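You operate a simulated robot arm through the tools that you are given. There is no shell and no other tool.

The job below is to be done with a simulated robot arm. You get a single attempt, and the scene is never put back.

JOB
Dip the beige wafer cup in chocolate sauce and crumbs, cover that sauce and switch the pan base off.
Fine: it goes on the teal mat; switch off after the dips. Set down upright: what you pick out.

The check looks at the end state, three seconds after you hand in, the way a careful person would. Anything else that was tipped, shoved, dropped, spilled or broken makes it a failure. Lids that push on must go on centred and level and be pressed home; caps that screw on are set level and turned clockwise until they are tight.

ROBOT AND FRAMES
A 7-joint arm with a two-finger parallel gripper, fixed in place. Base frame: the origin is on the floor under the middle of its stand, x ahead of it, y to its left, z up; the work surface is at about z = 850. Readings come in mm, rad, newtons and seconds.
It reaches about 1479 mm from its shoulder. Its first joint turns from -2.897 to 2.897 rad. Payload 4.4 kg.
Tool frame: the origin (TCP) lies between the finger pads and is the grasp point; the fingertips stand 23 mm ahead of it; z points along the fingers, y is the line along which they close. The gripper opens to 94 mm. The fingers are 38 mm wide and 10 mm thick; the gripper's body (54 by 96 mm) begins 39 mm behind the TCP.
Orientation is told as [roll, pitch, yaw] about the base's x, y, z axes, in that order, counted from this pose: with the fingers straight down and closing along the base's y, the tool's x points along the base's -x, its y along +y and its z along -z.

CONTROLS
- The arm moves only by the tool send_rows. Its argument "moves" is a list of rows, each a list of 3 entries, a list of its own where there are three numbers: the turn, a rotation vector about the tool's x, y, z in units of 90 degrees (1.0 is 90 degrees), then the shift along the tool's x, y, z in units of 200 mm (1.0 is 200 mm), then the finger opening in m, from 0 to 0.094. In form: [[[ax, ay, az], [tx, ty, tz], claw], ...]. A call has 1 to 20 rows; each row is the pose to reach, as a shift and turn from the pose commanded when the call began, along the tool's axes at that moment. A call with a number of a shift or a turn outside -1 to 1 is refused whole. Each row takes 0.2 s and may step no farther than 50 mm and 0.15 rad from the row before; otherwise, or with a gripper value out of range, the whole call is refused. A pose out of reach is approached as far as the arm can. The call stops where the force on the tool passes 40 N (or 10 N more than at its start, if that is more) or the arm is blocked; 0.2 s more then pass. The fingers move at their own pace (about 72 mm/s each) and stop on an object; they squeeze with about 31 N. The grip force told is the motor's: it shows also when the fingers shut on nothing. Time passes only in rows, and 0.2 s behind the last, so rows that repeat a pose let the fingers close. It gives the time, the measured TCP pose, the force on the tool (base axes), the opening and the grip force at its end, in the units of the frame above (readings bear some noise), with the torque about the TCP (base axes, N m) and any sound that the robot's microphone picked up.
- Cameras (640 x 400 px; columns grow to the right, rows downward): "scene" is fixed at [399.8, 650.2, 1433.3]; the picture's right is [-0.86, -0.51, 0.00], its down [-0.45, 0.77, -0.45] and it looks along [0.23, -0.39, -0.89] (base axes); focal length 327 px, centre (320, 200). "wrist" rides on the gripper at [86, 16, -74] in the tool frame; the picture's right is [-0.18, 0.98, 0.00], its down [-0.58, -0.11, -0.81] and it looks along [-0.79, -0.15, 0.59] (tool axes); focal length 243 px, centre (320, 200).
- grab_frame(camera): a new picture of that camera. It takes no simulated time.
- locate(camera, pixels): there is no depth. For up to 12 entries [column, row, z] of the newest picture of that camera ("zoom" is the newest enlarged one), the place [x, y] in the base frame at which the ray of that pixel passes the height z, good to about 3 mm. It takes no simulated time.
- inspect(camera, box): a new picture of the part [left, top, right, bottom] of that camera's present view, enlarged. It takes no simulated time.
- sign_off(): hands the job in; it is judged then, once.

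Leave the gripper open and the arm clear of the work at the hand-in unless told otherwise.

The tools are called after ">>>" as name(argument=value, ...) on one line, values as JSON. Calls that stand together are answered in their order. send_rows: Moves the arm, as the interface text tells. Its arguments: {"type":"object","properties":{"moves":{"type":"array"}},"required":["moves"]} The other tools are called the same way: grab_frame (camera) takes a picture; locate (camera, pixels) gives the place at which the rays of pixels pass given heights; inspect (camera, box) takes an enlarged picture of a part of a camera's view; sign_off () hands the job in.

At the start:

```text
time: 0.0
position: [370.4, 559.3, 1206.2]
ee_rot: [0.0, 0.001, -0.001]
force: [0.9, -0.3, -0.5]
moment: [0.0, 0.0, 0.01]
opening: 94.0
finger_force: 0.1
```

scene: 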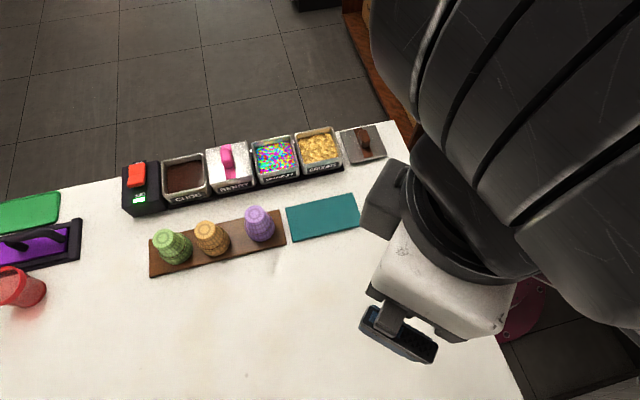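
wrist: 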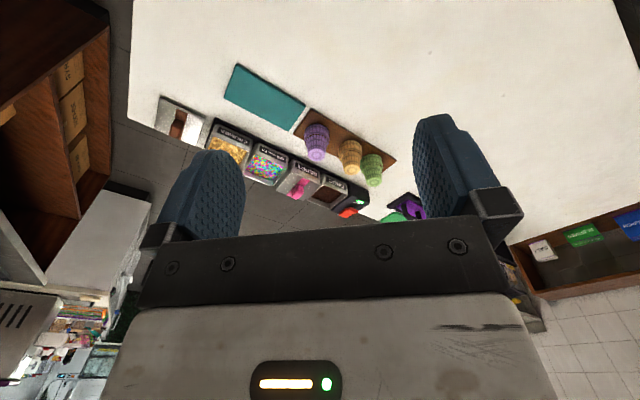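

I'll start by looking closely at the scene: the cups around (205,240), the pans around (250,165), the switch at (137,180), the loose lid at (362,143) and the teal mat at (323,217).

>>> inspect(camera="scene", box=[110, 120, 270, 220])

>>> inspect(camera="scene", box=[240, 110, 400, 210])

>>> inspect(camera="scene", box=[140, 190, 300, 290])

>>> inspect(camera="wrist", box=[140, 50, 440, 238])

```text
4.00 times, centred on (190, 170) of scene
```

zoom: 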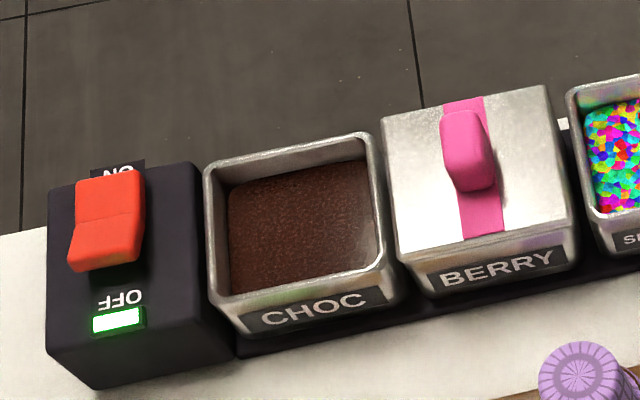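

```text
4.00 times, centred on (320, 160) of scene
```

zoom: 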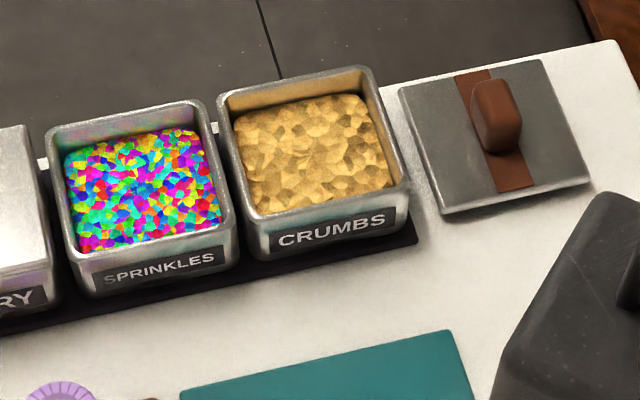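

```text
4.00 times, centred on (220, 240) of scene
```

zoom: 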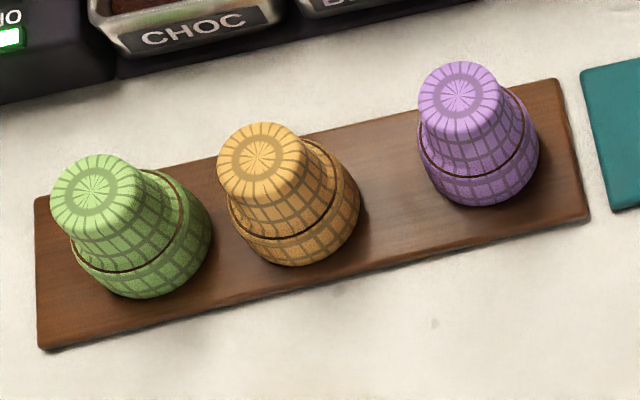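

```text
2.13 times, centred on (290, 144) of wrist
```

zoom: 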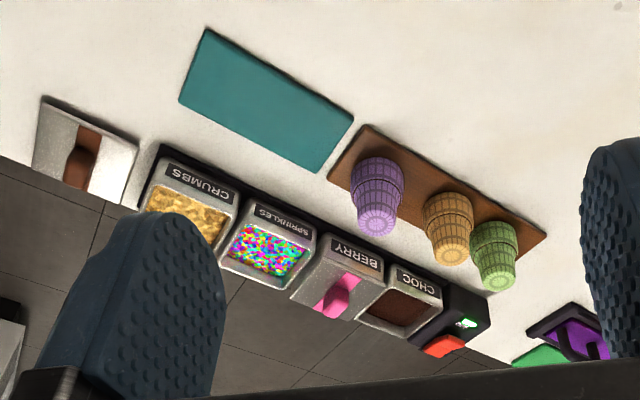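

The cups stand narrow end up, rim down. The brown-handled lid at (362,143) must belong to the chocolate. I'll convert key pixels into base coordinates next.

>>> locate(camera="scene", pixels=[[150, 276, 860], [149, 243, 860], [280, 211, 860], [286, 243, 860], [286, 207, 853], [355, 195, 853], [362, 225, 853], [293, 242, 853], [122, 165, 900], [159, 160, 900], [162, 206, 900], [125, 210, 900]])

>>> locate(camera="scene", pixels=[[162, 161, 900], [203, 153, 900], [209, 188, 900], [168, 196, 900], [206, 149, 905], [247, 141, 905], [253, 177, 905], [210, 186, 905], [340, 132, 855], [376, 125, 855], [388, 157, 855], [352, 163, 855]])

>>> locate(camera="scene", pixels=[[164, 240, 930], [206, 230, 930], [255, 214, 930], [172, 255, 860], [211, 250, 860], [260, 232, 860], [0, 195, 850], [387, 120, 850], [520, 400, 850], [12, 285, 900], [40, 240, 870], [30, 210, 860]])

```text
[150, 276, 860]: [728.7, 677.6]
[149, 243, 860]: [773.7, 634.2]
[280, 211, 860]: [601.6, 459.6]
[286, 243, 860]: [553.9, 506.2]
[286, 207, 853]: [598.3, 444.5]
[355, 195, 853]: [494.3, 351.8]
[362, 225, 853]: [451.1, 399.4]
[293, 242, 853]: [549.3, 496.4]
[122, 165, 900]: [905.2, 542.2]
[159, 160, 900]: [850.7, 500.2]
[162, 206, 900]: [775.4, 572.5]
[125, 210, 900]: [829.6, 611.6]
```

```text
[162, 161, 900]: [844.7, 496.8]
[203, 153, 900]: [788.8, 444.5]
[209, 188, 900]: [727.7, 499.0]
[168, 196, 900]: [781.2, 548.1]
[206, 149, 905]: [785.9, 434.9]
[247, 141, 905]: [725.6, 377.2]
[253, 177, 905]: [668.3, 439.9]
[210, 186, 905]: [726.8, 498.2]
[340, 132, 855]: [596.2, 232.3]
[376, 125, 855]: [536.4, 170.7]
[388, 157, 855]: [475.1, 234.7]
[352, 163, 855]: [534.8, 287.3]
```

```text
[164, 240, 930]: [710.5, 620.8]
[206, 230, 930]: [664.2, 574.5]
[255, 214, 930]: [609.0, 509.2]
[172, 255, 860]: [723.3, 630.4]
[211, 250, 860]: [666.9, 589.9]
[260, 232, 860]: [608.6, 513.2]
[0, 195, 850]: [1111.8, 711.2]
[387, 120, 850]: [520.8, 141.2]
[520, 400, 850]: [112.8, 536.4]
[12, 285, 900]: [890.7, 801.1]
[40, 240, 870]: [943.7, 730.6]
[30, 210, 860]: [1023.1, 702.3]
```

The board carries three rim-down cups roughly 60 mm tall. The pan row runs diagonally, at about 45° to the base axes. I want a nearer second view, so I'll move the arm, still high at z≈1106, to about (500,400) and turn it 45° so the wrist camera faces the pans.

>>> send_rows(moves=[[[0, 0, -0.0625], [-0.08, -0.1, 0.0625], 0.094], [[0, 0, -0.125], [-0.16, -0.2, 0.125], 0.094], [[0, 0, -0.1875], [-0.24, -0.3, 0.1875], 0.094], [[0, 0, -0.25], [-0.32, -0.4, 0.25], 0.094], [[0, 0, -0.3125], [-0.4, -0.5, 0.3125], 0.094], [[0, 0, -0.375], [-0.48, -0.6, 0.375], 0.094], [[0, 0, -0.4375], [-0.56, -0.7, 0.4375], 0.094], [[0, 0, -0.5], [-0.65, -0.8, 0.5], 0.094], [[0, 0, -0.5], [-0.65, -0.8, 0.5], 0.094]])

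>>> grab_frame(camera="wrist")

>>> grab_frame(camera="scene")

```text
time: 2.0
position: [502.3, 398.4, 1106.7]
ee_rot: [0.001, -0.001, 0.787]
force: [0.4, 0.3, 1.1]
moment: [0.0, -0.01, 0.03]
opening: 93.8
finger_force: 0.2
```

```text
taken
```

wrist: 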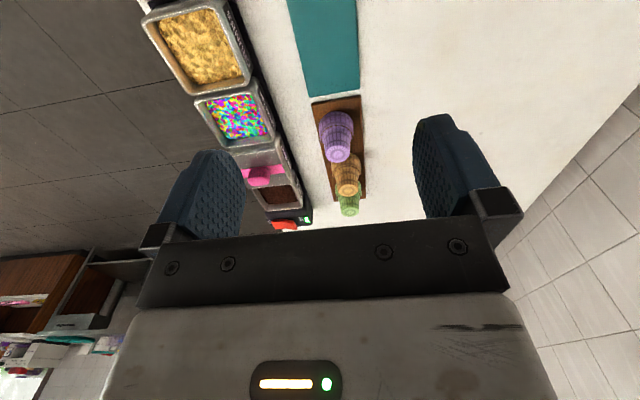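

```text
taken
```

scene: 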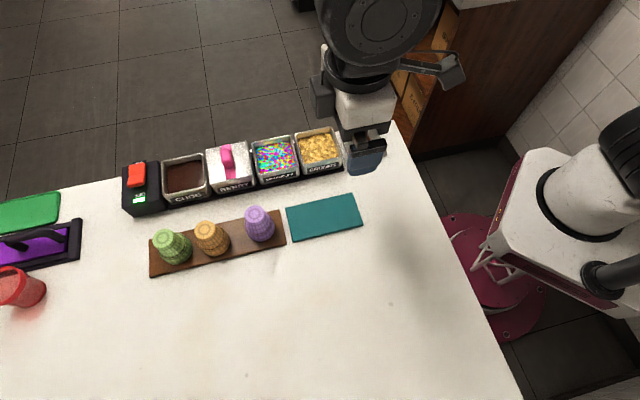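

The wrist camera now looks down the row. I'll zoom in on the cups near (340,150) and on the pans so I can work out their heights by parallax.

>>> inspect(camera="wrist", box=[290, 80, 420, 220])

>>> inspect(camera="wrist", box=[140, 0, 330, 120])

>>> inspect(camera="wrist", box=[200, 120, 330, 240])

>>> inspect(camera="scene", box=[300, 0, 480, 200])

```text
2.86 times, centred on (355, 150) of wrist
```

zoom: 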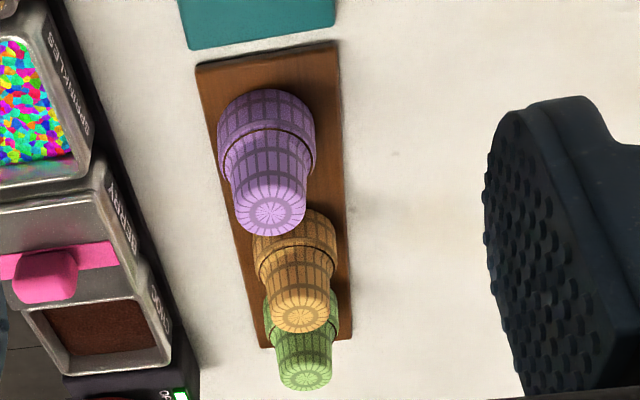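

```text
3.33 times, centred on (235, 60) of wrist
```

zoom: 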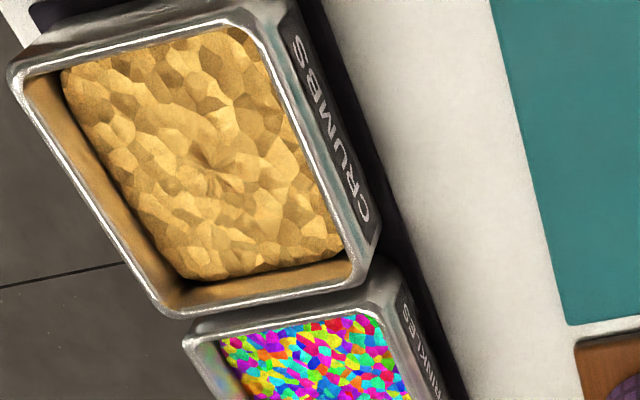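

```text
3.33 times, centred on (265, 180) of wrist
```

zoom: 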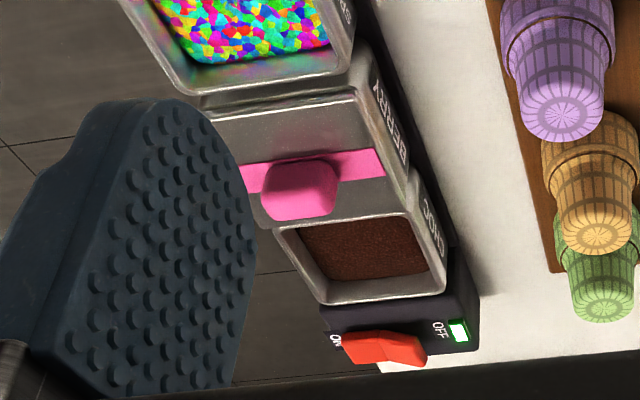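

```text
2.00 times, centred on (390, 100) of scene
```

zoom: 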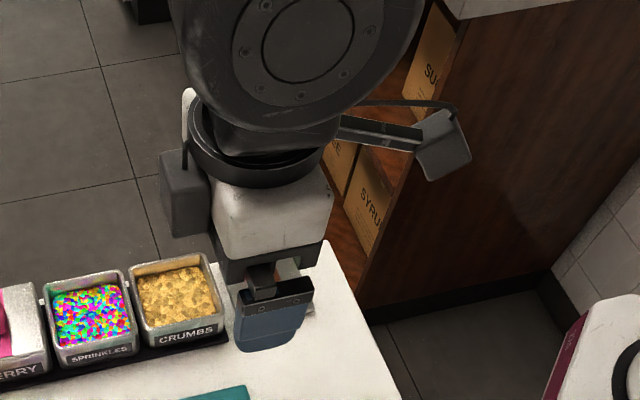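

Triangulating by hand from the two views gives a beige cup top at z≈917 near (673,571) and a CHOC pan rim at z≈893 centred near (797,497). I'll check those with locate from both cameras.

>>> locate(camera="scene", pixels=[[205.2, 229.5, 917], [162.7, 229.7, 917], [254.8, 214.0, 917], [163.5, 194.5, 893], [203.0, 153.3, 893], [161.7, 162.0, 893], [208.5, 186.0, 893], [167.0, 166.7, 876], [205.2, 229.5, 910], [205.2, 229.5, 925]])

>>> locate(camera="wrist", pixels=[[347.3, 189.9, 917], [350, 210.5, 917], [338, 154.5, 917], [301.9, 207.0, 893], [250, 189, 893], [264.4, 211, 893], [291.5, 184, 893], [268.3, 203.7, 876], [347.3, 189.9, 910], [347.3, 189.9, 925]])

```text
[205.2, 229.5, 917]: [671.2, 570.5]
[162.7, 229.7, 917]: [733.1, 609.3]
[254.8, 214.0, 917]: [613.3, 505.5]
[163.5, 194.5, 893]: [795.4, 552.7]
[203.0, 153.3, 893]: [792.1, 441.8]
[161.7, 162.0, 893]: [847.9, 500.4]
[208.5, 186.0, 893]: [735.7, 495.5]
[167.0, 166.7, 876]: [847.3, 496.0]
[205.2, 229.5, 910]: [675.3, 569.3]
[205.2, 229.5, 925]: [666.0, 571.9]
```

```text
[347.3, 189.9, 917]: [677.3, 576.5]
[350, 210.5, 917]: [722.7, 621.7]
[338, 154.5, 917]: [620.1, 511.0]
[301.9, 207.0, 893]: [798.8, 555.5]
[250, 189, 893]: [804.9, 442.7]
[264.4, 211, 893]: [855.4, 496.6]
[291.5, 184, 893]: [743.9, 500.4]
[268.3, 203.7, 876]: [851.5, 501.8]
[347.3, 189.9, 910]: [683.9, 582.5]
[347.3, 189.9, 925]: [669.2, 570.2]
```

The two cameras agree to within a few mm: beige top at about (672,572,918), CHOC centre at about (795,497), rim z≈893. The current yaw of 45° makes the fingers close across the cup row, so they clear the neighbours. I'll move over the beige cup while staying high.

>>> send_rows(moves=[[[0, 0, 0], [-0.2, 0.002, 0.06], 0.094], [[0, 0, 0], [-0.4, 0.004, 0.12], 0.094], [[0, 0, 0], [-0.6, 0.006, 0.18], 0.094], [[0, 0, 0], [-0.8, 0.008, 0.24], 0.094], [[0, 0, 0], [-1.0, 0.01, 0.3], 0.094], [[0, 0, 0], [-1.0, 0.01, 0.3], 0.094]])

>>> grab_frame(camera="wrist")

>>> grab_frame(camera="scene")

```text
time: 3.4
position: [642.7, 543.5, 1048.3]
ee_rot: [-0.001, -0.001, 0.785]
force: [-1.1, -0.4, -0.7]
moment: [-0.01, 0.01, -0.02]
opening: 94.1
finger_force: 0.1
```

```text
taken
```

wrist: 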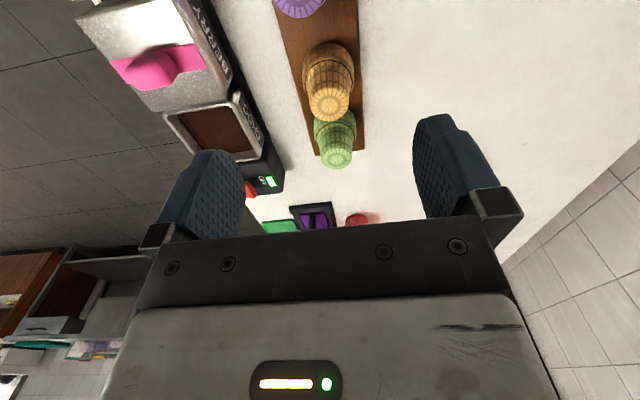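

```text
taken
```

scene: 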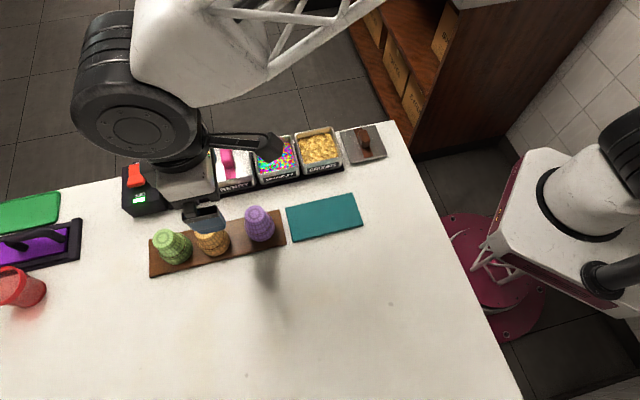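

Close-up zooms of the cups, the choc pan and the switch from here will refine the positions.

>>> inspect(camera="wrist", box=[70, 0, 290, 200])

>>> inspect(camera="wrist", box=[260, 0, 400, 180])

```text
2.00 times, centred on (180, 100) of wrist
```

zoom: 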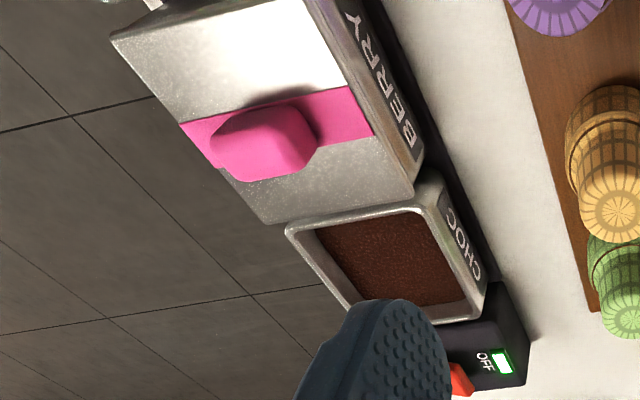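

```text
2.22 times, centred on (330, 90) of wrist
```

zoom: 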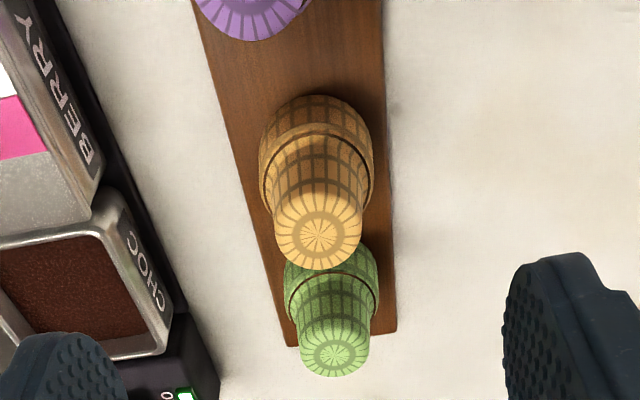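

>>> locate(camera="wrist", pixels=[[329.5, 105.8, 912], [329.5, 105.8, 917], [329.5, 105.8, 922], [336.3, 159.4, 917], [164, 115.5, 893], [235, 91.5, 893], [256, 159.5, 893], [164, 115.5, 898], [235, 91.5, 898], [256, 159.5, 898]])

```text
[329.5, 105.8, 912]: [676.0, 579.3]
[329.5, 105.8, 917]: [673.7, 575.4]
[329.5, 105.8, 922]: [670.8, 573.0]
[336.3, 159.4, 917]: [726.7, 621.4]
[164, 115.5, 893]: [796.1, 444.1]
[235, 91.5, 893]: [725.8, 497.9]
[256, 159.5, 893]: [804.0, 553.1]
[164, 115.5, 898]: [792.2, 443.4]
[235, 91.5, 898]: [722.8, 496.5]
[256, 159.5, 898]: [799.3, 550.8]
```

The beige top centre is at about (672,573), z≈918. I'll centre over it and come down to TCP z≈945 with open fingers, then look again.

>>> send_rows(moves=[[[0, 0, 0], [-0.104, 0, 0.1], 0.094], [[0, 0, 0], [-0.208, 0, 0.2], 0.094], [[0, 0, 0], [-0.208, 0, 0.36], 0.094], [[0, 0, 0], [-0.208, 0, 0.515], 0.094], [[0, 0, 0], [-0.208, 0, 0.515], 0.094]])

>>> grab_frame(camera="wrist")

>>> inspect(camera="scene", box=[140, 170, 300, 290])

```text
time: 4.6
position: [672.0, 571.2, 943.0]
ee_rot: [-0.001, -0.001, 0.785]
force: [0.8, 1.1, 0.3]
moment: [0.0, 0.03, 0.0]
opening: 94.1
finger_force: 0.1
```

```text
taken
```

wrist: 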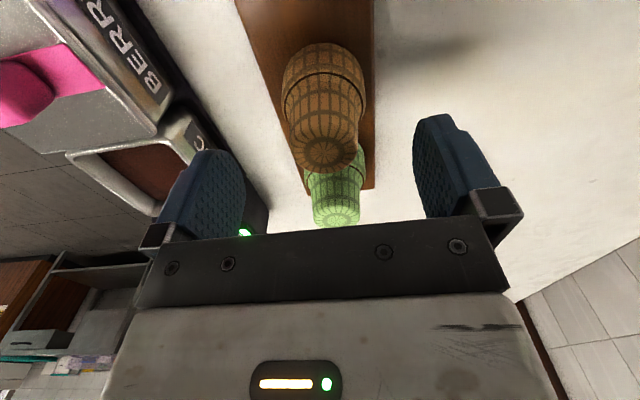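

```text
3.33 times, centred on (220, 230) of scene
```

zoom: 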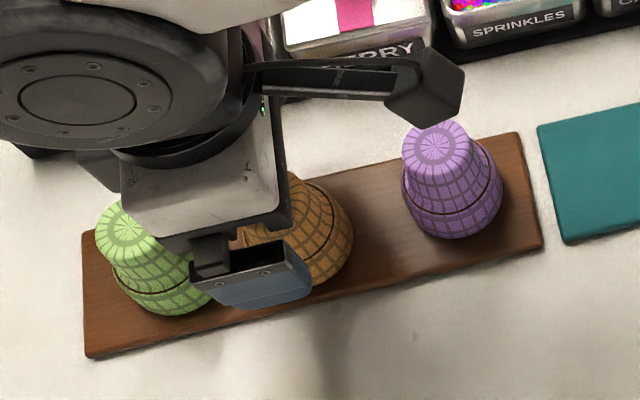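

>>> locate(camera="wrist", pixels=[[325, 153, 918], [325, 153, 921], [336, 210, 918], [325, 153, 914]])

>>> inspect(camera="wrist", box=[230, 20, 430, 240])

```text
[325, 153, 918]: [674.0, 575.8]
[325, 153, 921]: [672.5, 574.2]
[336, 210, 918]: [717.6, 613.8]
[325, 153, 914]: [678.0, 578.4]
```

```text
1.82 times, centred on (330, 130) of wrist
```

zoom: 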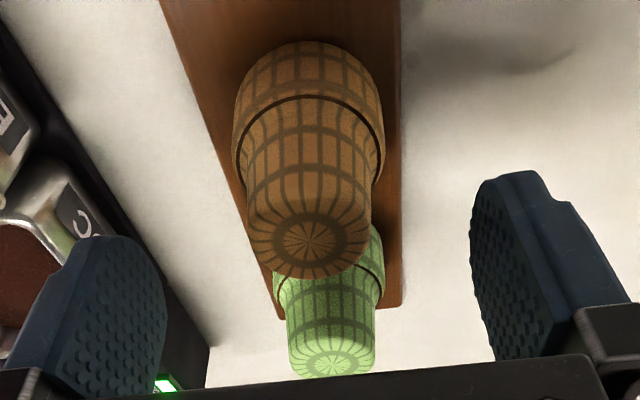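

The cup is centred between the fingers to within about 3 mm. I'll shift 3 mm outward, go down to TCP z≈915 so the tips stay above the ring, and close on the narrow part.

>>> send_rows(moves=[[[0, 0, 0], [-0.015, 0, 0.07], 0.094], [[0, 0, 0], [-0.015, 0, 0.14], 0.094], [[0, 0, 0], [-0.015, 0, 0.14], 0.094], [[0, 0, 0], [-0.015, 0, 0.14], 0.07], [[0, 0, 0], [-0.015, 0, 0.14], 0.05], [[0, 0, 0], [-0.015, 0, 0.14], 0.035], [[0, 0, 0], [-0.015, 0, 0.14], 0.02], [[0, 0, 0], [-0.015, 0, 0.14], 0.01], [[0, 0, 0], [-0.015, 0, 0.14], 0.01]])

>>> grab_frame(camera="wrist")

```text
time: 6.6
position: [674.1, 572.0, 915.9]
ee_rot: [0.0, 0.0, 0.785]
force: [0.5, 0.2, 1.4]
moment: [0.02, 0.01, 0.03]
opening: 37.4
finger_force: 14.0
```

```text
taken
```

wrist: 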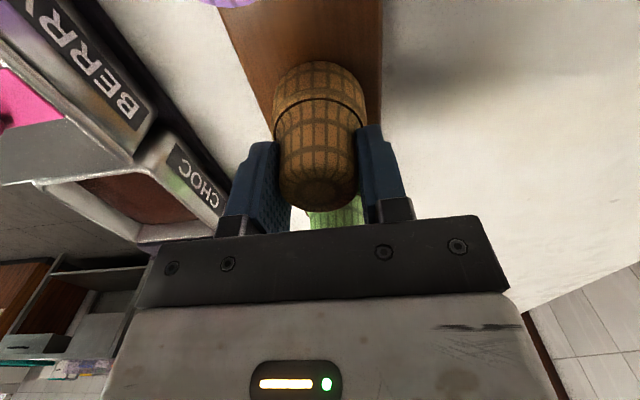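

The fingers hold at 37.4 mm, but the force is only 14 N and may still be building. I'll wait a moment longer, then lift gently by 40 mm.

>>> send_rows(moves=[[[0, 0, 0], [0, 0, 0], 0.0], [[0, 0, 0], [0, 0, 0], 0.0], [[0, 0, 0], [0, 0, -0.025], 0.0], [[0, 0, 0], [0, 0, -0.05], 0.0], [[0, 0, 0], [0, 0, -0.1], 0.0], [[0, 0, 0], [0, 0, -0.2], 0.0], [[0, 0, 0], [0, 0, -0.2], 0.0]])

>>> grab_frame(camera="wrist")

>>> inspect(camera="scene", box=[140, 170, 300, 290])

```text
time: 8.2
position: [673.8, 573.2, 956.8]
ee_rot: [0.001, 0.0, 0.784]
force: [0.0, 0.0, 0.7]
moment: [-0.01, -0.02, 0.0]
opening: 36.1
finger_force: 14.2
```

```text
taken
```

wrist: 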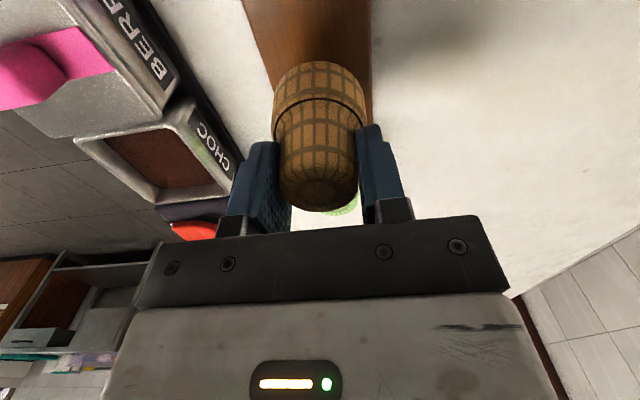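

```text
3.33 times, centred on (220, 230) of scene
```

zoom: 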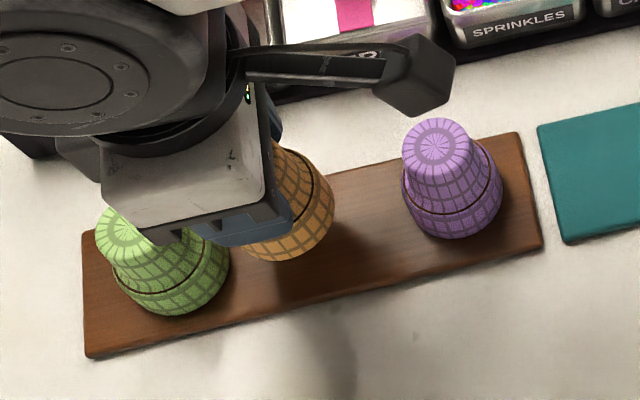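

The cup is lifted cleanly and its neighbours are untouched. Now I'll raise to z≈1005 and travel to hover over the choc pan near (795,497).

>>> send_rows(moves=[[[0, 0, 0], [0, 0, -0.12], 0.0], [[0, 0, 0], [0, 0, -0.24], 0.0], [[0, 0, 0], [-0.03, -0.14, -0.24], 0.0], [[0, 0, 0], [-0.06, -0.28, -0.24], 0.0], [[0, 0, 0], [-0.09, -0.42, -0.24], 0.0], [[0, 0, 0], [-0.13, -0.56, -0.24], 0.0], [[0, 0, 0], [-0.159, -0.696, -0.24], 0.0], [[0, 0, 0], [-0.159, -0.696, -0.24], 0.0]])

>>> grab_frame(camera="wrist")

>>> grab_frame(camera="scene")

```text
time: 10.0
position: [792.8, 498.1, 1003.9]
ee_rot: [-0.001, 0.0, 0.785]
force: [0.1, 0.4, -0.2]
moment: [0.02, -0.01, -0.02]
opening: 36.2
finger_force: 13.9
```

```text
taken
```

wrist: 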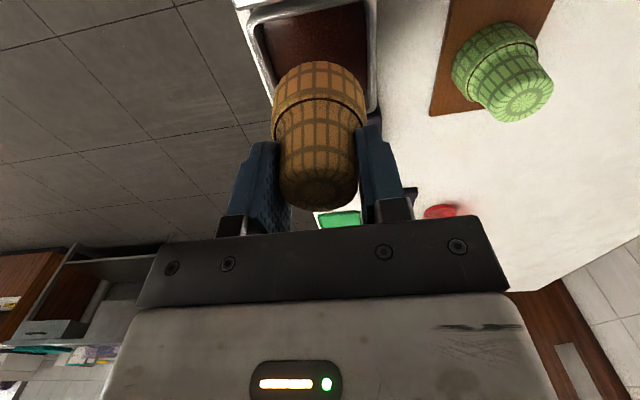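

```text
taken
```

scene: 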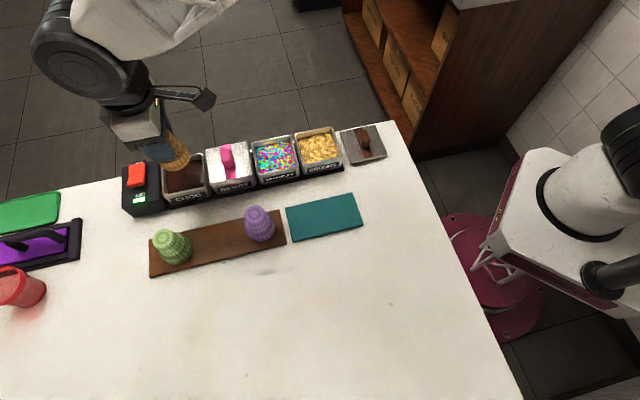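

>>> inspect(camera="wrist", box=[220, 0, 400, 130])

>>> inspect(camera="scene", box=[110, 110, 250, 220])

```text
3.08 times, centred on (310, 65) of wrist
```

zoom: 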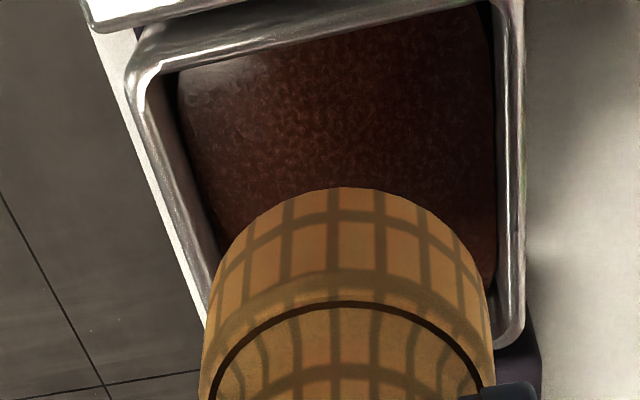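

```text
3.64 times, centred on (180, 165) of scene
```

zoom: 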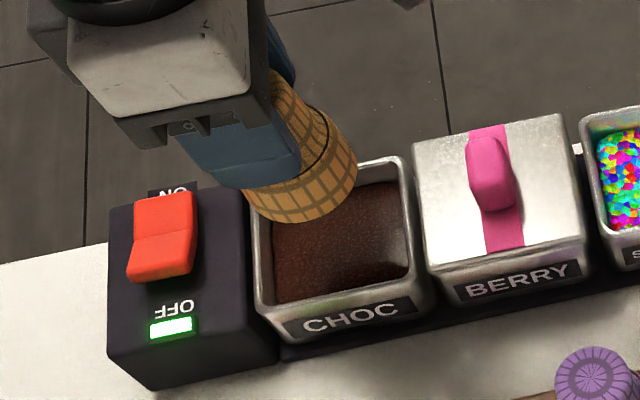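

>>> locate(camera="wrist", pixels=[[248.3, 26.0, 893], [375.6, 109.5, 893], [374.5, 0, 893], [259.7, 24.4, 880], [262.0, 24.4, 876], [367, 92, 876], [364, 4, 876], [320, 22, 893]])

>>> locate(camera="zoom", pixels=[[403, 163, 893], [430, 292, 893], [264, 318, 893], [384, 182, 876], [408, 270, 876], [275, 302, 876], [300, 217, 946], [250, 230, 893]])

```text
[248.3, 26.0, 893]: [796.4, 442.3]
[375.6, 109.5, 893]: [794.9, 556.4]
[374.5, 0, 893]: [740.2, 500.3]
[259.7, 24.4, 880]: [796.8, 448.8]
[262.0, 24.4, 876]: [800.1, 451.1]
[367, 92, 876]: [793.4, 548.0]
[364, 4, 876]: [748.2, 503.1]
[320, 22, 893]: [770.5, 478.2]
```

```text
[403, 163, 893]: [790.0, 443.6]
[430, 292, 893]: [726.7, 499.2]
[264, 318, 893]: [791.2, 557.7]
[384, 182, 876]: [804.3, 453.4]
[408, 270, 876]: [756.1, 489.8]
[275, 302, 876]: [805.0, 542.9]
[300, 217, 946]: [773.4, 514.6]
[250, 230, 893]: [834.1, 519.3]
```

The choc pan centre works out at about (793.5,499.5), and the TCP is at (792.8,498.1), so the cup is centred to 1–2 mm. I'll lower slowly to TCP z≈930 while watching the force.

>>> send_rows(moves=[[[0, 0, 0], [-0.007, 0.002, 0.12], 0.0], [[0, 0, 0], [-0.007, 0.002, 0.22], 0.0], [[0, 0, 0], [-0.007, 0.002, 0.29], 0.0], [[0, 0, 0], [-0.007, 0.002, 0.33], 0.0], [[0, 0, 0], [-0.007, 0.002, 0.37], 0.0], [[0, 0, 0], [-0.007, 0.002, 0.37], 0.0]])

>>> inspect(camera="scene", box=[110, 110, 250, 220])

>>> grab_frame(camera="wrist")

```text
time: 11.4
position: [794.8, 498.4, 928.7]
ee_rot: [0.001, -0.002, 0.786]
force: [0.0, 0.8, -1.0]
moment: [-0.03, -0.01, 0.01]
opening: 36.4
finger_force: 14.0
```

```text
3.64 times, centred on (180, 165) of scene
```

zoom: 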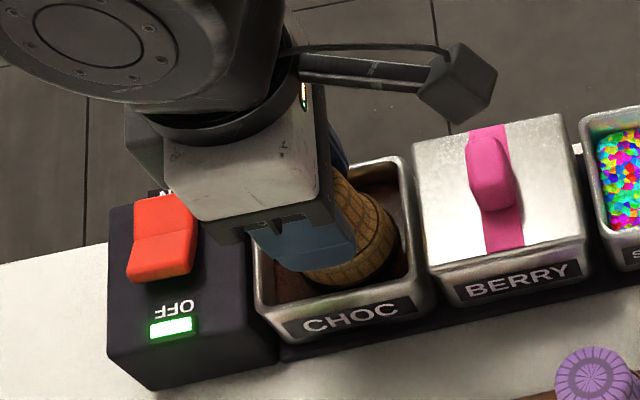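

```text
taken
```

wrist: 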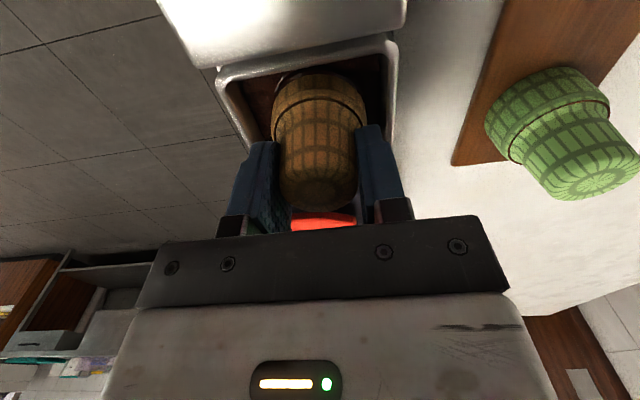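

>>> inspect(camera="wrist", box=[210, 20, 410, 240])

```text
1.82 times, centred on (310, 130) of wrist
```

zoom: 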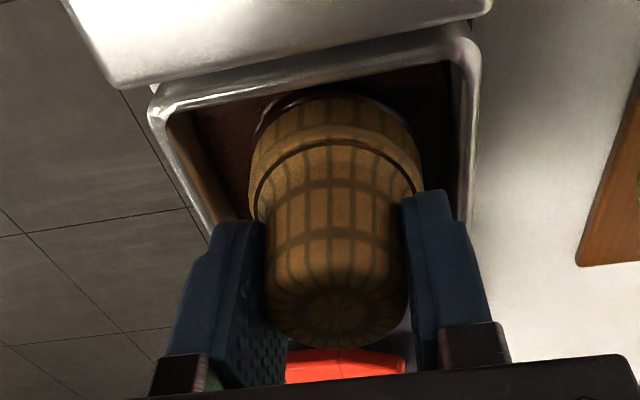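

The rim is just at the sauce surface, with a dark ring around it, and the force reads nothing. I'll go another 8 mm down slowly, hold briefly, and look.

>>> send_rows(moves=[[[0, 0, 0], [0, 0, 0.015], 0.0], [[0, 0, 0], [0, 0, 0.03], 0.0], [[0, 0, 0], [0, 0, 0.04], 0.0], [[0, 0, 0], [0, 0, 0.04], 0.0]])

>>> inspect(camera="wrist", box=[210, 20, 410, 240])

```text
time: 12.4
position: [793.8, 498.0, 921.1]
ee_rot: [0.001, -0.001, 0.784]
force: [0.1, -0.2, 0.9]
moment: [0.01, 0.06, 0.02]
opening: 36.2
finger_force: 14.2
```

```text
1.82 times, centred on (310, 130) of wrist
```

zoom: 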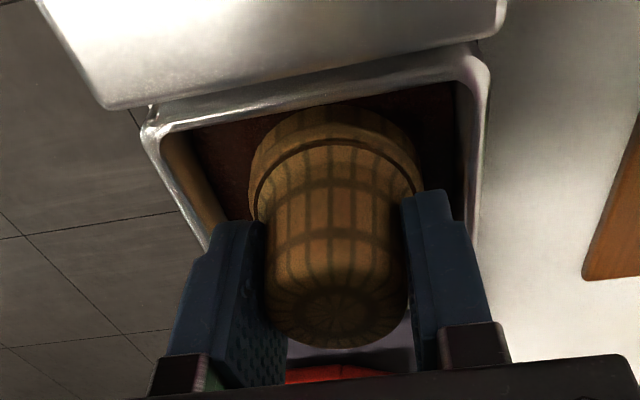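

About half of the wide part is now under the sauce and there's no contact force, so that's a good dip. I'll hold a bit, then raise slowly and let it drip over the pan.

>>> send_rows(moves=[[[0, 0, 0], [0, 0, 0], 0.0], [[0, 0, 0], [0, 0, 0], 0.0], [[0, 0, 0], [0, 0, -0.03], 0.0], [[0, 0, 0], [0, 0, -0.06], 0.0], [[0, 0, 0], [0, 0, -0.09], 0.0], [[0, 0, 0], [0, 0, -0.12], 0.0], [[0, 0, 0], [0, 0, -0.15], 0.0], [[0, 0, 0], [0, 0, -0.18], 0.0], [[0, 0, 0], [0, 0, -0.18], 0.0], [[0, 0, 0], [0, 0, -0.18], 0.0], [[0, 0, 0], [0, 0, -0.18], 0.0], [[0, 0, 0], [0, 0, -0.18], 0.0], [[0, 0, 0], [0, 0, -0.18], 0.0], [[0, 0, 0], [0, 0, -0.18], 0.0]])

>>> inspect(camera="wrist", box=[210, 20, 410, 240])

>>> inspect(camera="scene", box=[110, 110, 250, 220])

```text
time: 15.4
position: [794.0, 499.4, 957.9]
ee_rot: [0.0, 0.001, 0.784]
force: [0.5, -0.3, 0.5]
moment: [0.01, -0.02, -0.04]
opening: 36.2
finger_force: 14.6
```

```text
1.82 times, centred on (310, 130) of wrist
```

zoom: 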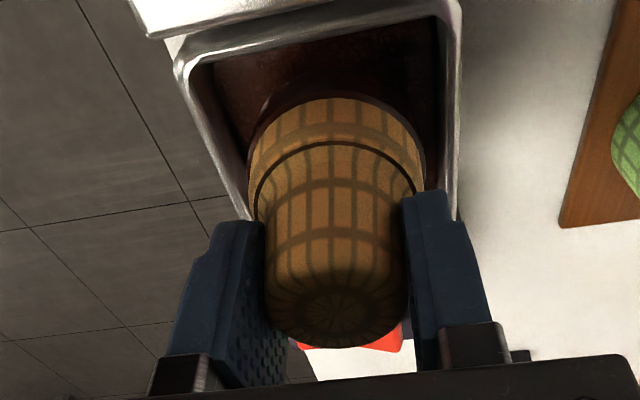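

```text
3.64 times, centred on (180, 165) of scene
```

zoom: 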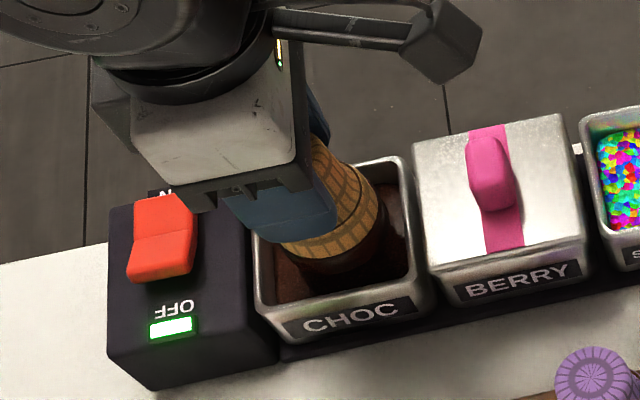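

The rim is evenly coated brown. I'll rise to z≈1010 and dwell a bit longer over the pan, then fix the crumbs pan position from the scene camera.

>>> send_rows(moves=[[[0, 0, 0], [0, 0, -0.06], 0.0], [[0, 0, 0], [0, 0, -0.16], 0.0], [[0, 0, 0], [0, 0, -0.26], 0.0], [[0, 0, 0], [0, 0, -0.26], 0.0], [[0, 0, 0], [0, 0, -0.26], 0.0]])

>>> inspect(camera="scene", box=[240, 110, 400, 210])

>>> inspect(camera="wrist", box=[210, 20, 410, 240])

```text
time: 16.6
position: [794.8, 498.8, 1010.6]
ee_rot: [0.0, 0.001, 0.785]
force: [0.6, 0.6, -0.2]
moment: [-0.02, -0.02, 0.03]
opening: 36.1
finger_force: 14.5
```

```text
4.00 times, centred on (320, 160) of scene
```

zoom: 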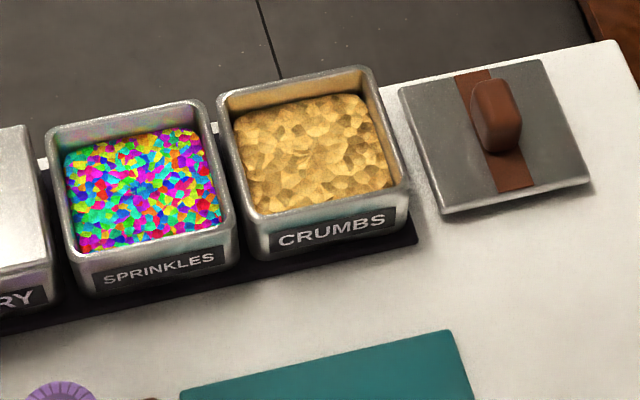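

```text
1.82 times, centred on (310, 130) of wrist
```

zoom: 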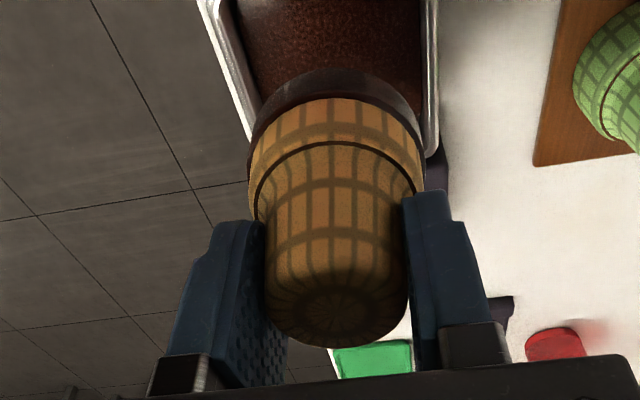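

>>> locate(camera="scene", pixels=[[294.3, 133.8, 893], [334.2, 127.2, 893], [342.0, 156.6, 893], [302.7, 165.3, 893], [340.0, 131.5, 853], [375.2, 124.8, 853], [388.0, 155.5, 853], [351.5, 163.0, 853], [286, 207, 853], [355, 195, 853], [362, 225, 853], [293, 242, 853]])

```text
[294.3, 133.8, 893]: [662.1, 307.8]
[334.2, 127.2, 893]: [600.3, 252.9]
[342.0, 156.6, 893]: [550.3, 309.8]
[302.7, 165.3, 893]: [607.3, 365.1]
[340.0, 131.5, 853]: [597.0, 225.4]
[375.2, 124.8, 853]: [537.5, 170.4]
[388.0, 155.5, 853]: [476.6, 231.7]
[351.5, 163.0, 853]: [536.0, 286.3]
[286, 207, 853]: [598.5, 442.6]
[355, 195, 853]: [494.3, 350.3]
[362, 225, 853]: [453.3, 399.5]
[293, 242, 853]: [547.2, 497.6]
```

Scene locate puts the crumbs pan centre at about (606,309.5) and the mat centre at about (523,422). The lid is near (537,228). I'll carry the cup along the row at height to the crumbs pan.

>>> send_rows(moves=[[[0, 0, 0], [0.1, 0, 0], 0.0], [[0, 0, 0], [0.3, 0, 0], 0.0], [[0, 0, 0], [0.52, 0, 0], 0.0], [[0, 0, 0], [0.74, 0, 0], 0.0], [[0, 0, 0], [0.95, 0, 0], 0.0], [[0, 0, 0], [1.0, 0, 0], 0.0]])

>>> send_rows(moves=[[[0, 0, 0], [0.1, -0.001, 0], 0.0], [[0, 0, 0], [0.25, -0.002, 0], 0.0], [[0, 0, 0], [0.337, -0.002, 0], 0.0], [[0, 0, 0], [0.337, -0.002, 0], 0.0]])

>>> inspect(camera="wrist", box=[210, 0, 410, 200])

>>> grab_frame(camera="scene")

```text
time: 18.0
position: [653.1, 357.7, 1010.1]
ee_rot: [0.0, -0.001, 0.787]
force: [-0.4, -0.8, -0.2]
moment: [0.0, -0.03, -0.02]
opening: 36.3
finger_force: 14.1
```

```text
time: 19.0
position: [605.5, 309.4, 1010.3]
ee_rot: [0.002, 0.0, 0.785]
force: [0.2, 0.5, -0.6]
moment: [-0.04, 0.01, -0.02]
opening: 36.6
finger_force: 14.1
```

```text
2.00 times, centred on (310, 100) of wrist
```

zoom: 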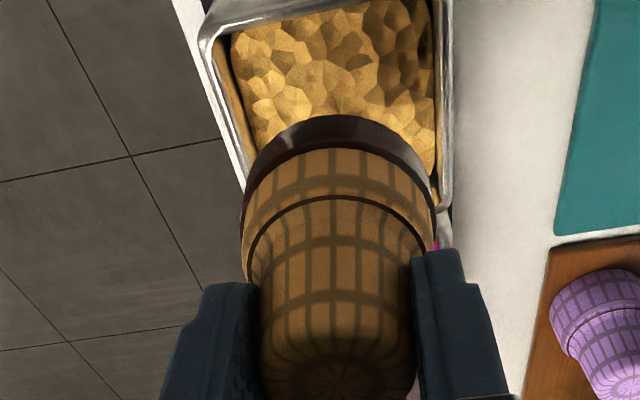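

```text
taken
```

scene: 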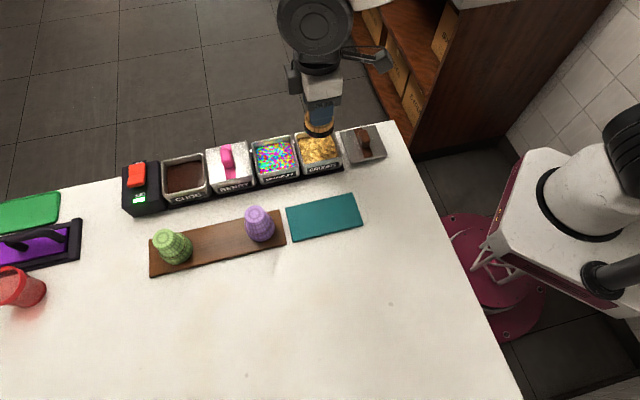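

>>> locate(camera="wrist", pixels=[[250, 19, 893], [374.5, 114, 893], [263, 15, 880], [365, 90, 880]])

>>> inspect(camera="scene", box=[250, 80, 400, 180])

```text
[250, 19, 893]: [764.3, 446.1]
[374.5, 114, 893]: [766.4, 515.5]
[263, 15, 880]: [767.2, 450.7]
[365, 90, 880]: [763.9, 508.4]
```

```text
4.00 times, centred on (325, 130) of scene
```

zoom: 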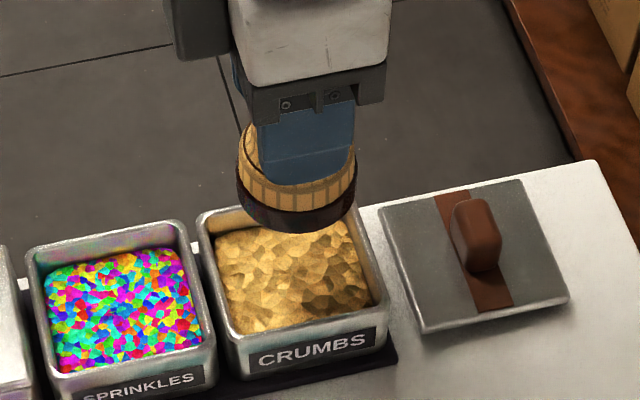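

Locate worked from an older wrist frame, so I'll take a fresh one and redo it.

>>> grab_frame(camera="wrist")

>>> locate(camera="wrist", pixels=[[250, 19, 893], [374.5, 114, 893], [263, 15, 880], [365, 90, 880]])

```text
taken
```

wrist: 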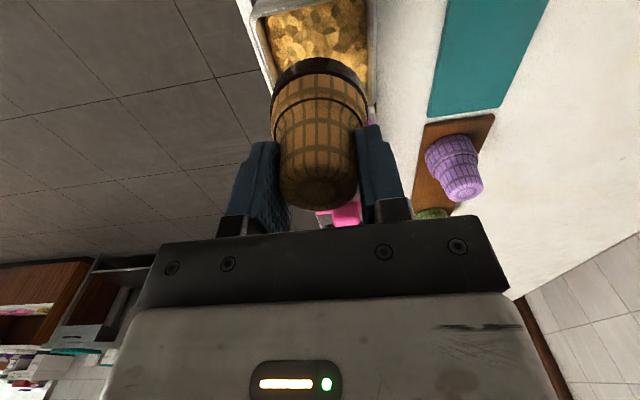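

```text
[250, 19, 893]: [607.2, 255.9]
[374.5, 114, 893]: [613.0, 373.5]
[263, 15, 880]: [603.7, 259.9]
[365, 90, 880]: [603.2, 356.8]
```

The crumbs centre comes out at about (606,310), and the cup is over it within 1–2 mm. I'll lower slowly to z≈930 first.

>>> send_rows(moves=[[[0, 0, 0], [-0.002, 0.0, 0.15], 0.0], [[0, 0, 0], [-0.002, 0.0, 0.28], 0.0], [[0, 0, 0], [-0.002, 0.0, 0.34], 0.0], [[0, 0, 0], [-0.002, 0.0, 0.37], 0.0], [[0, 0, 0], [-0.002, 0.0, 0.4], 0.0], [[0, 0, 0], [-0.002, 0.0, 0.4], 0.0]])

>>> inspect(camera="wrist", box=[210, 20, 410, 240])

>>> inspect(camera="scene", box=[250, 80, 400, 180])

```text
time: 20.4
position: [604.4, 308.9, 930.3]
ee_rot: [0.001, 0.0, 0.786]
force: [0.3, 0.4, 0.3]
moment: [-0.01, -0.01, -0.02]
opening: 36.3
finger_force: 13.6
```

```text
1.82 times, centred on (310, 130) of wrist
```

zoom: 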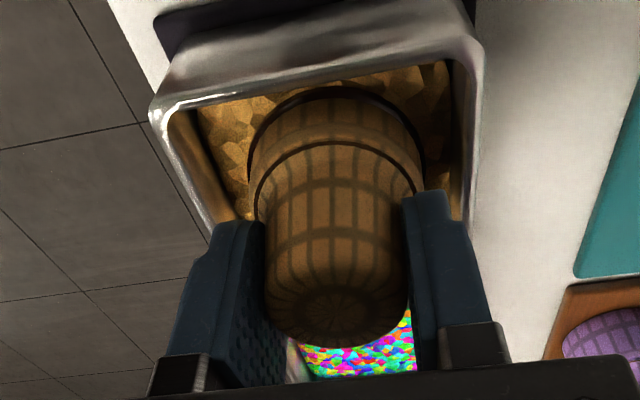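

```text
4.00 times, centred on (325, 130) of scene
```

zoom: 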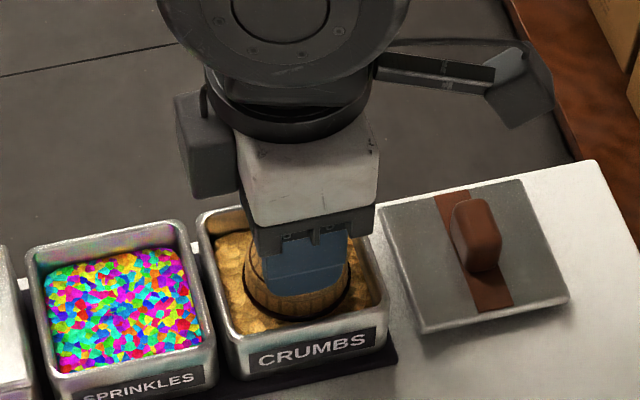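

The rim is entering the crumbs, but a sliver of chocolate still shows above them. Another 8–9 mm down should cover the whole chocolate band.

>>> send_rows(moves=[[[0, 0, 0], [0, 0, 0.015], 0.0], [[0, 0, 0], [0, 0, 0.03], 0.0], [[0, 0, 0], [0, 0, 0.044], 0.0], [[0, 0, 0], [0, 0, 0.044], 0.0], [[0, 0, 0], [0, 0, 0.044], 0.0]])

>>> inspect(camera="wrist", box=[210, 20, 410, 240])

>>> inspect(camera="scene", box=[250, 80, 400, 180])

```text
time: 21.6
position: [604.5, 309.2, 921.4]
ee_rot: [-0.001, -0.001, 0.785]
force: [-0.5, 0.5, -0.4]
moment: [0.01, 0.0, 0.01]
opening: 36.3
finger_force: 14.0
```

```text
1.82 times, centred on (310, 130) of wrist
```

zoom: 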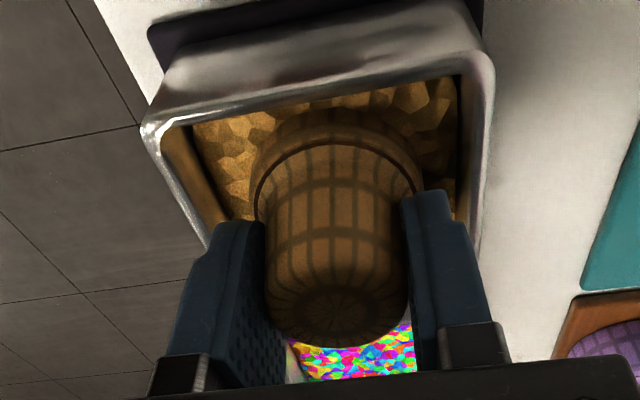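

```text
4.00 times, centred on (325, 130) of scene
```

zoom: 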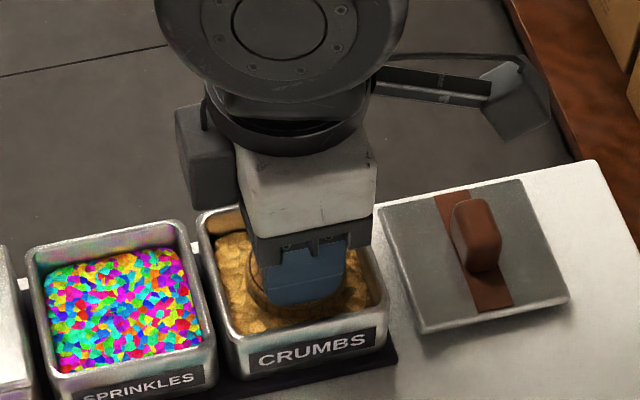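

The band is fully under the crumbs and there's no contact force. I'll hold briefly, then raise slowly to check the coating.

>>> send_rows(moves=[[[0, 0, 0], [0, 0, 0], 0.0], [[0, 0, 0], [0, 0, 0], 0.0], [[0, 0, 0], [0, 0, -0.03], 0.0], [[0, 0, 0], [0, 0, -0.06], 0.0], [[0, 0, 0], [0, 0, -0.09], 0.0], [[0, 0, 0], [0, 0, -0.12], 0.0], [[0, 0, 0], [0, 0, -0.18], 0.0], [[0, 0, 0], [0, 0, -0.25], 0.0], [[0, 0, 0], [0, 0, -0.35], 0.0], [[0, 0, 0], [0, 0, -0.45], 0.0], [[0, 0, 0], [0, 0, -0.45], 0.0], [[0, 0, 0], [0, 0, -0.45], 0.0], [[0, 0, 0], [0, 0, -0.45], 0.0]])

>>> inspect(camera="wrist", box=[210, 20, 410, 240])

>>> inspect(camera="scene", box=[250, 80, 400, 180])

```text
time: 24.4
position: [604.1, 309.5, 1010.1]
ee_rot: [0.0, 0.0, 0.785]
force: [0.5, 0.2, -0.9]
moment: [-0.01, -0.03, 0.01]
opening: 36.3
finger_force: 14.5
```

```text
1.82 times, centred on (310, 130) of wrist
```

zoom: 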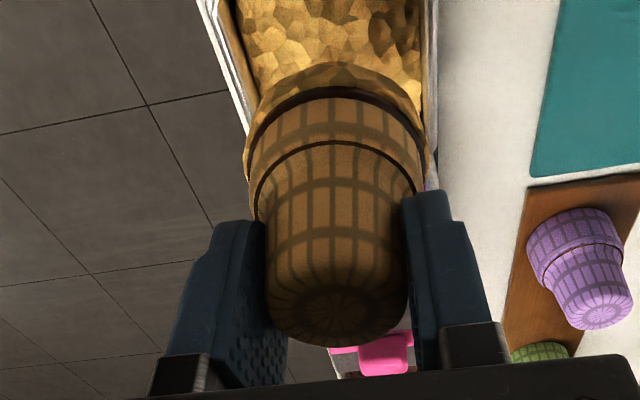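

```text
4.00 times, centred on (325, 130) of scene
```

zoom: 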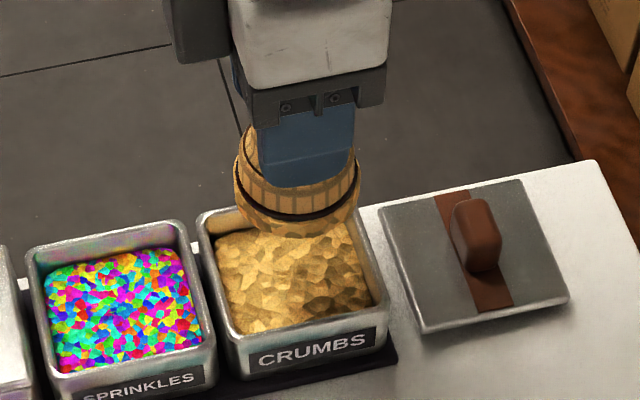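

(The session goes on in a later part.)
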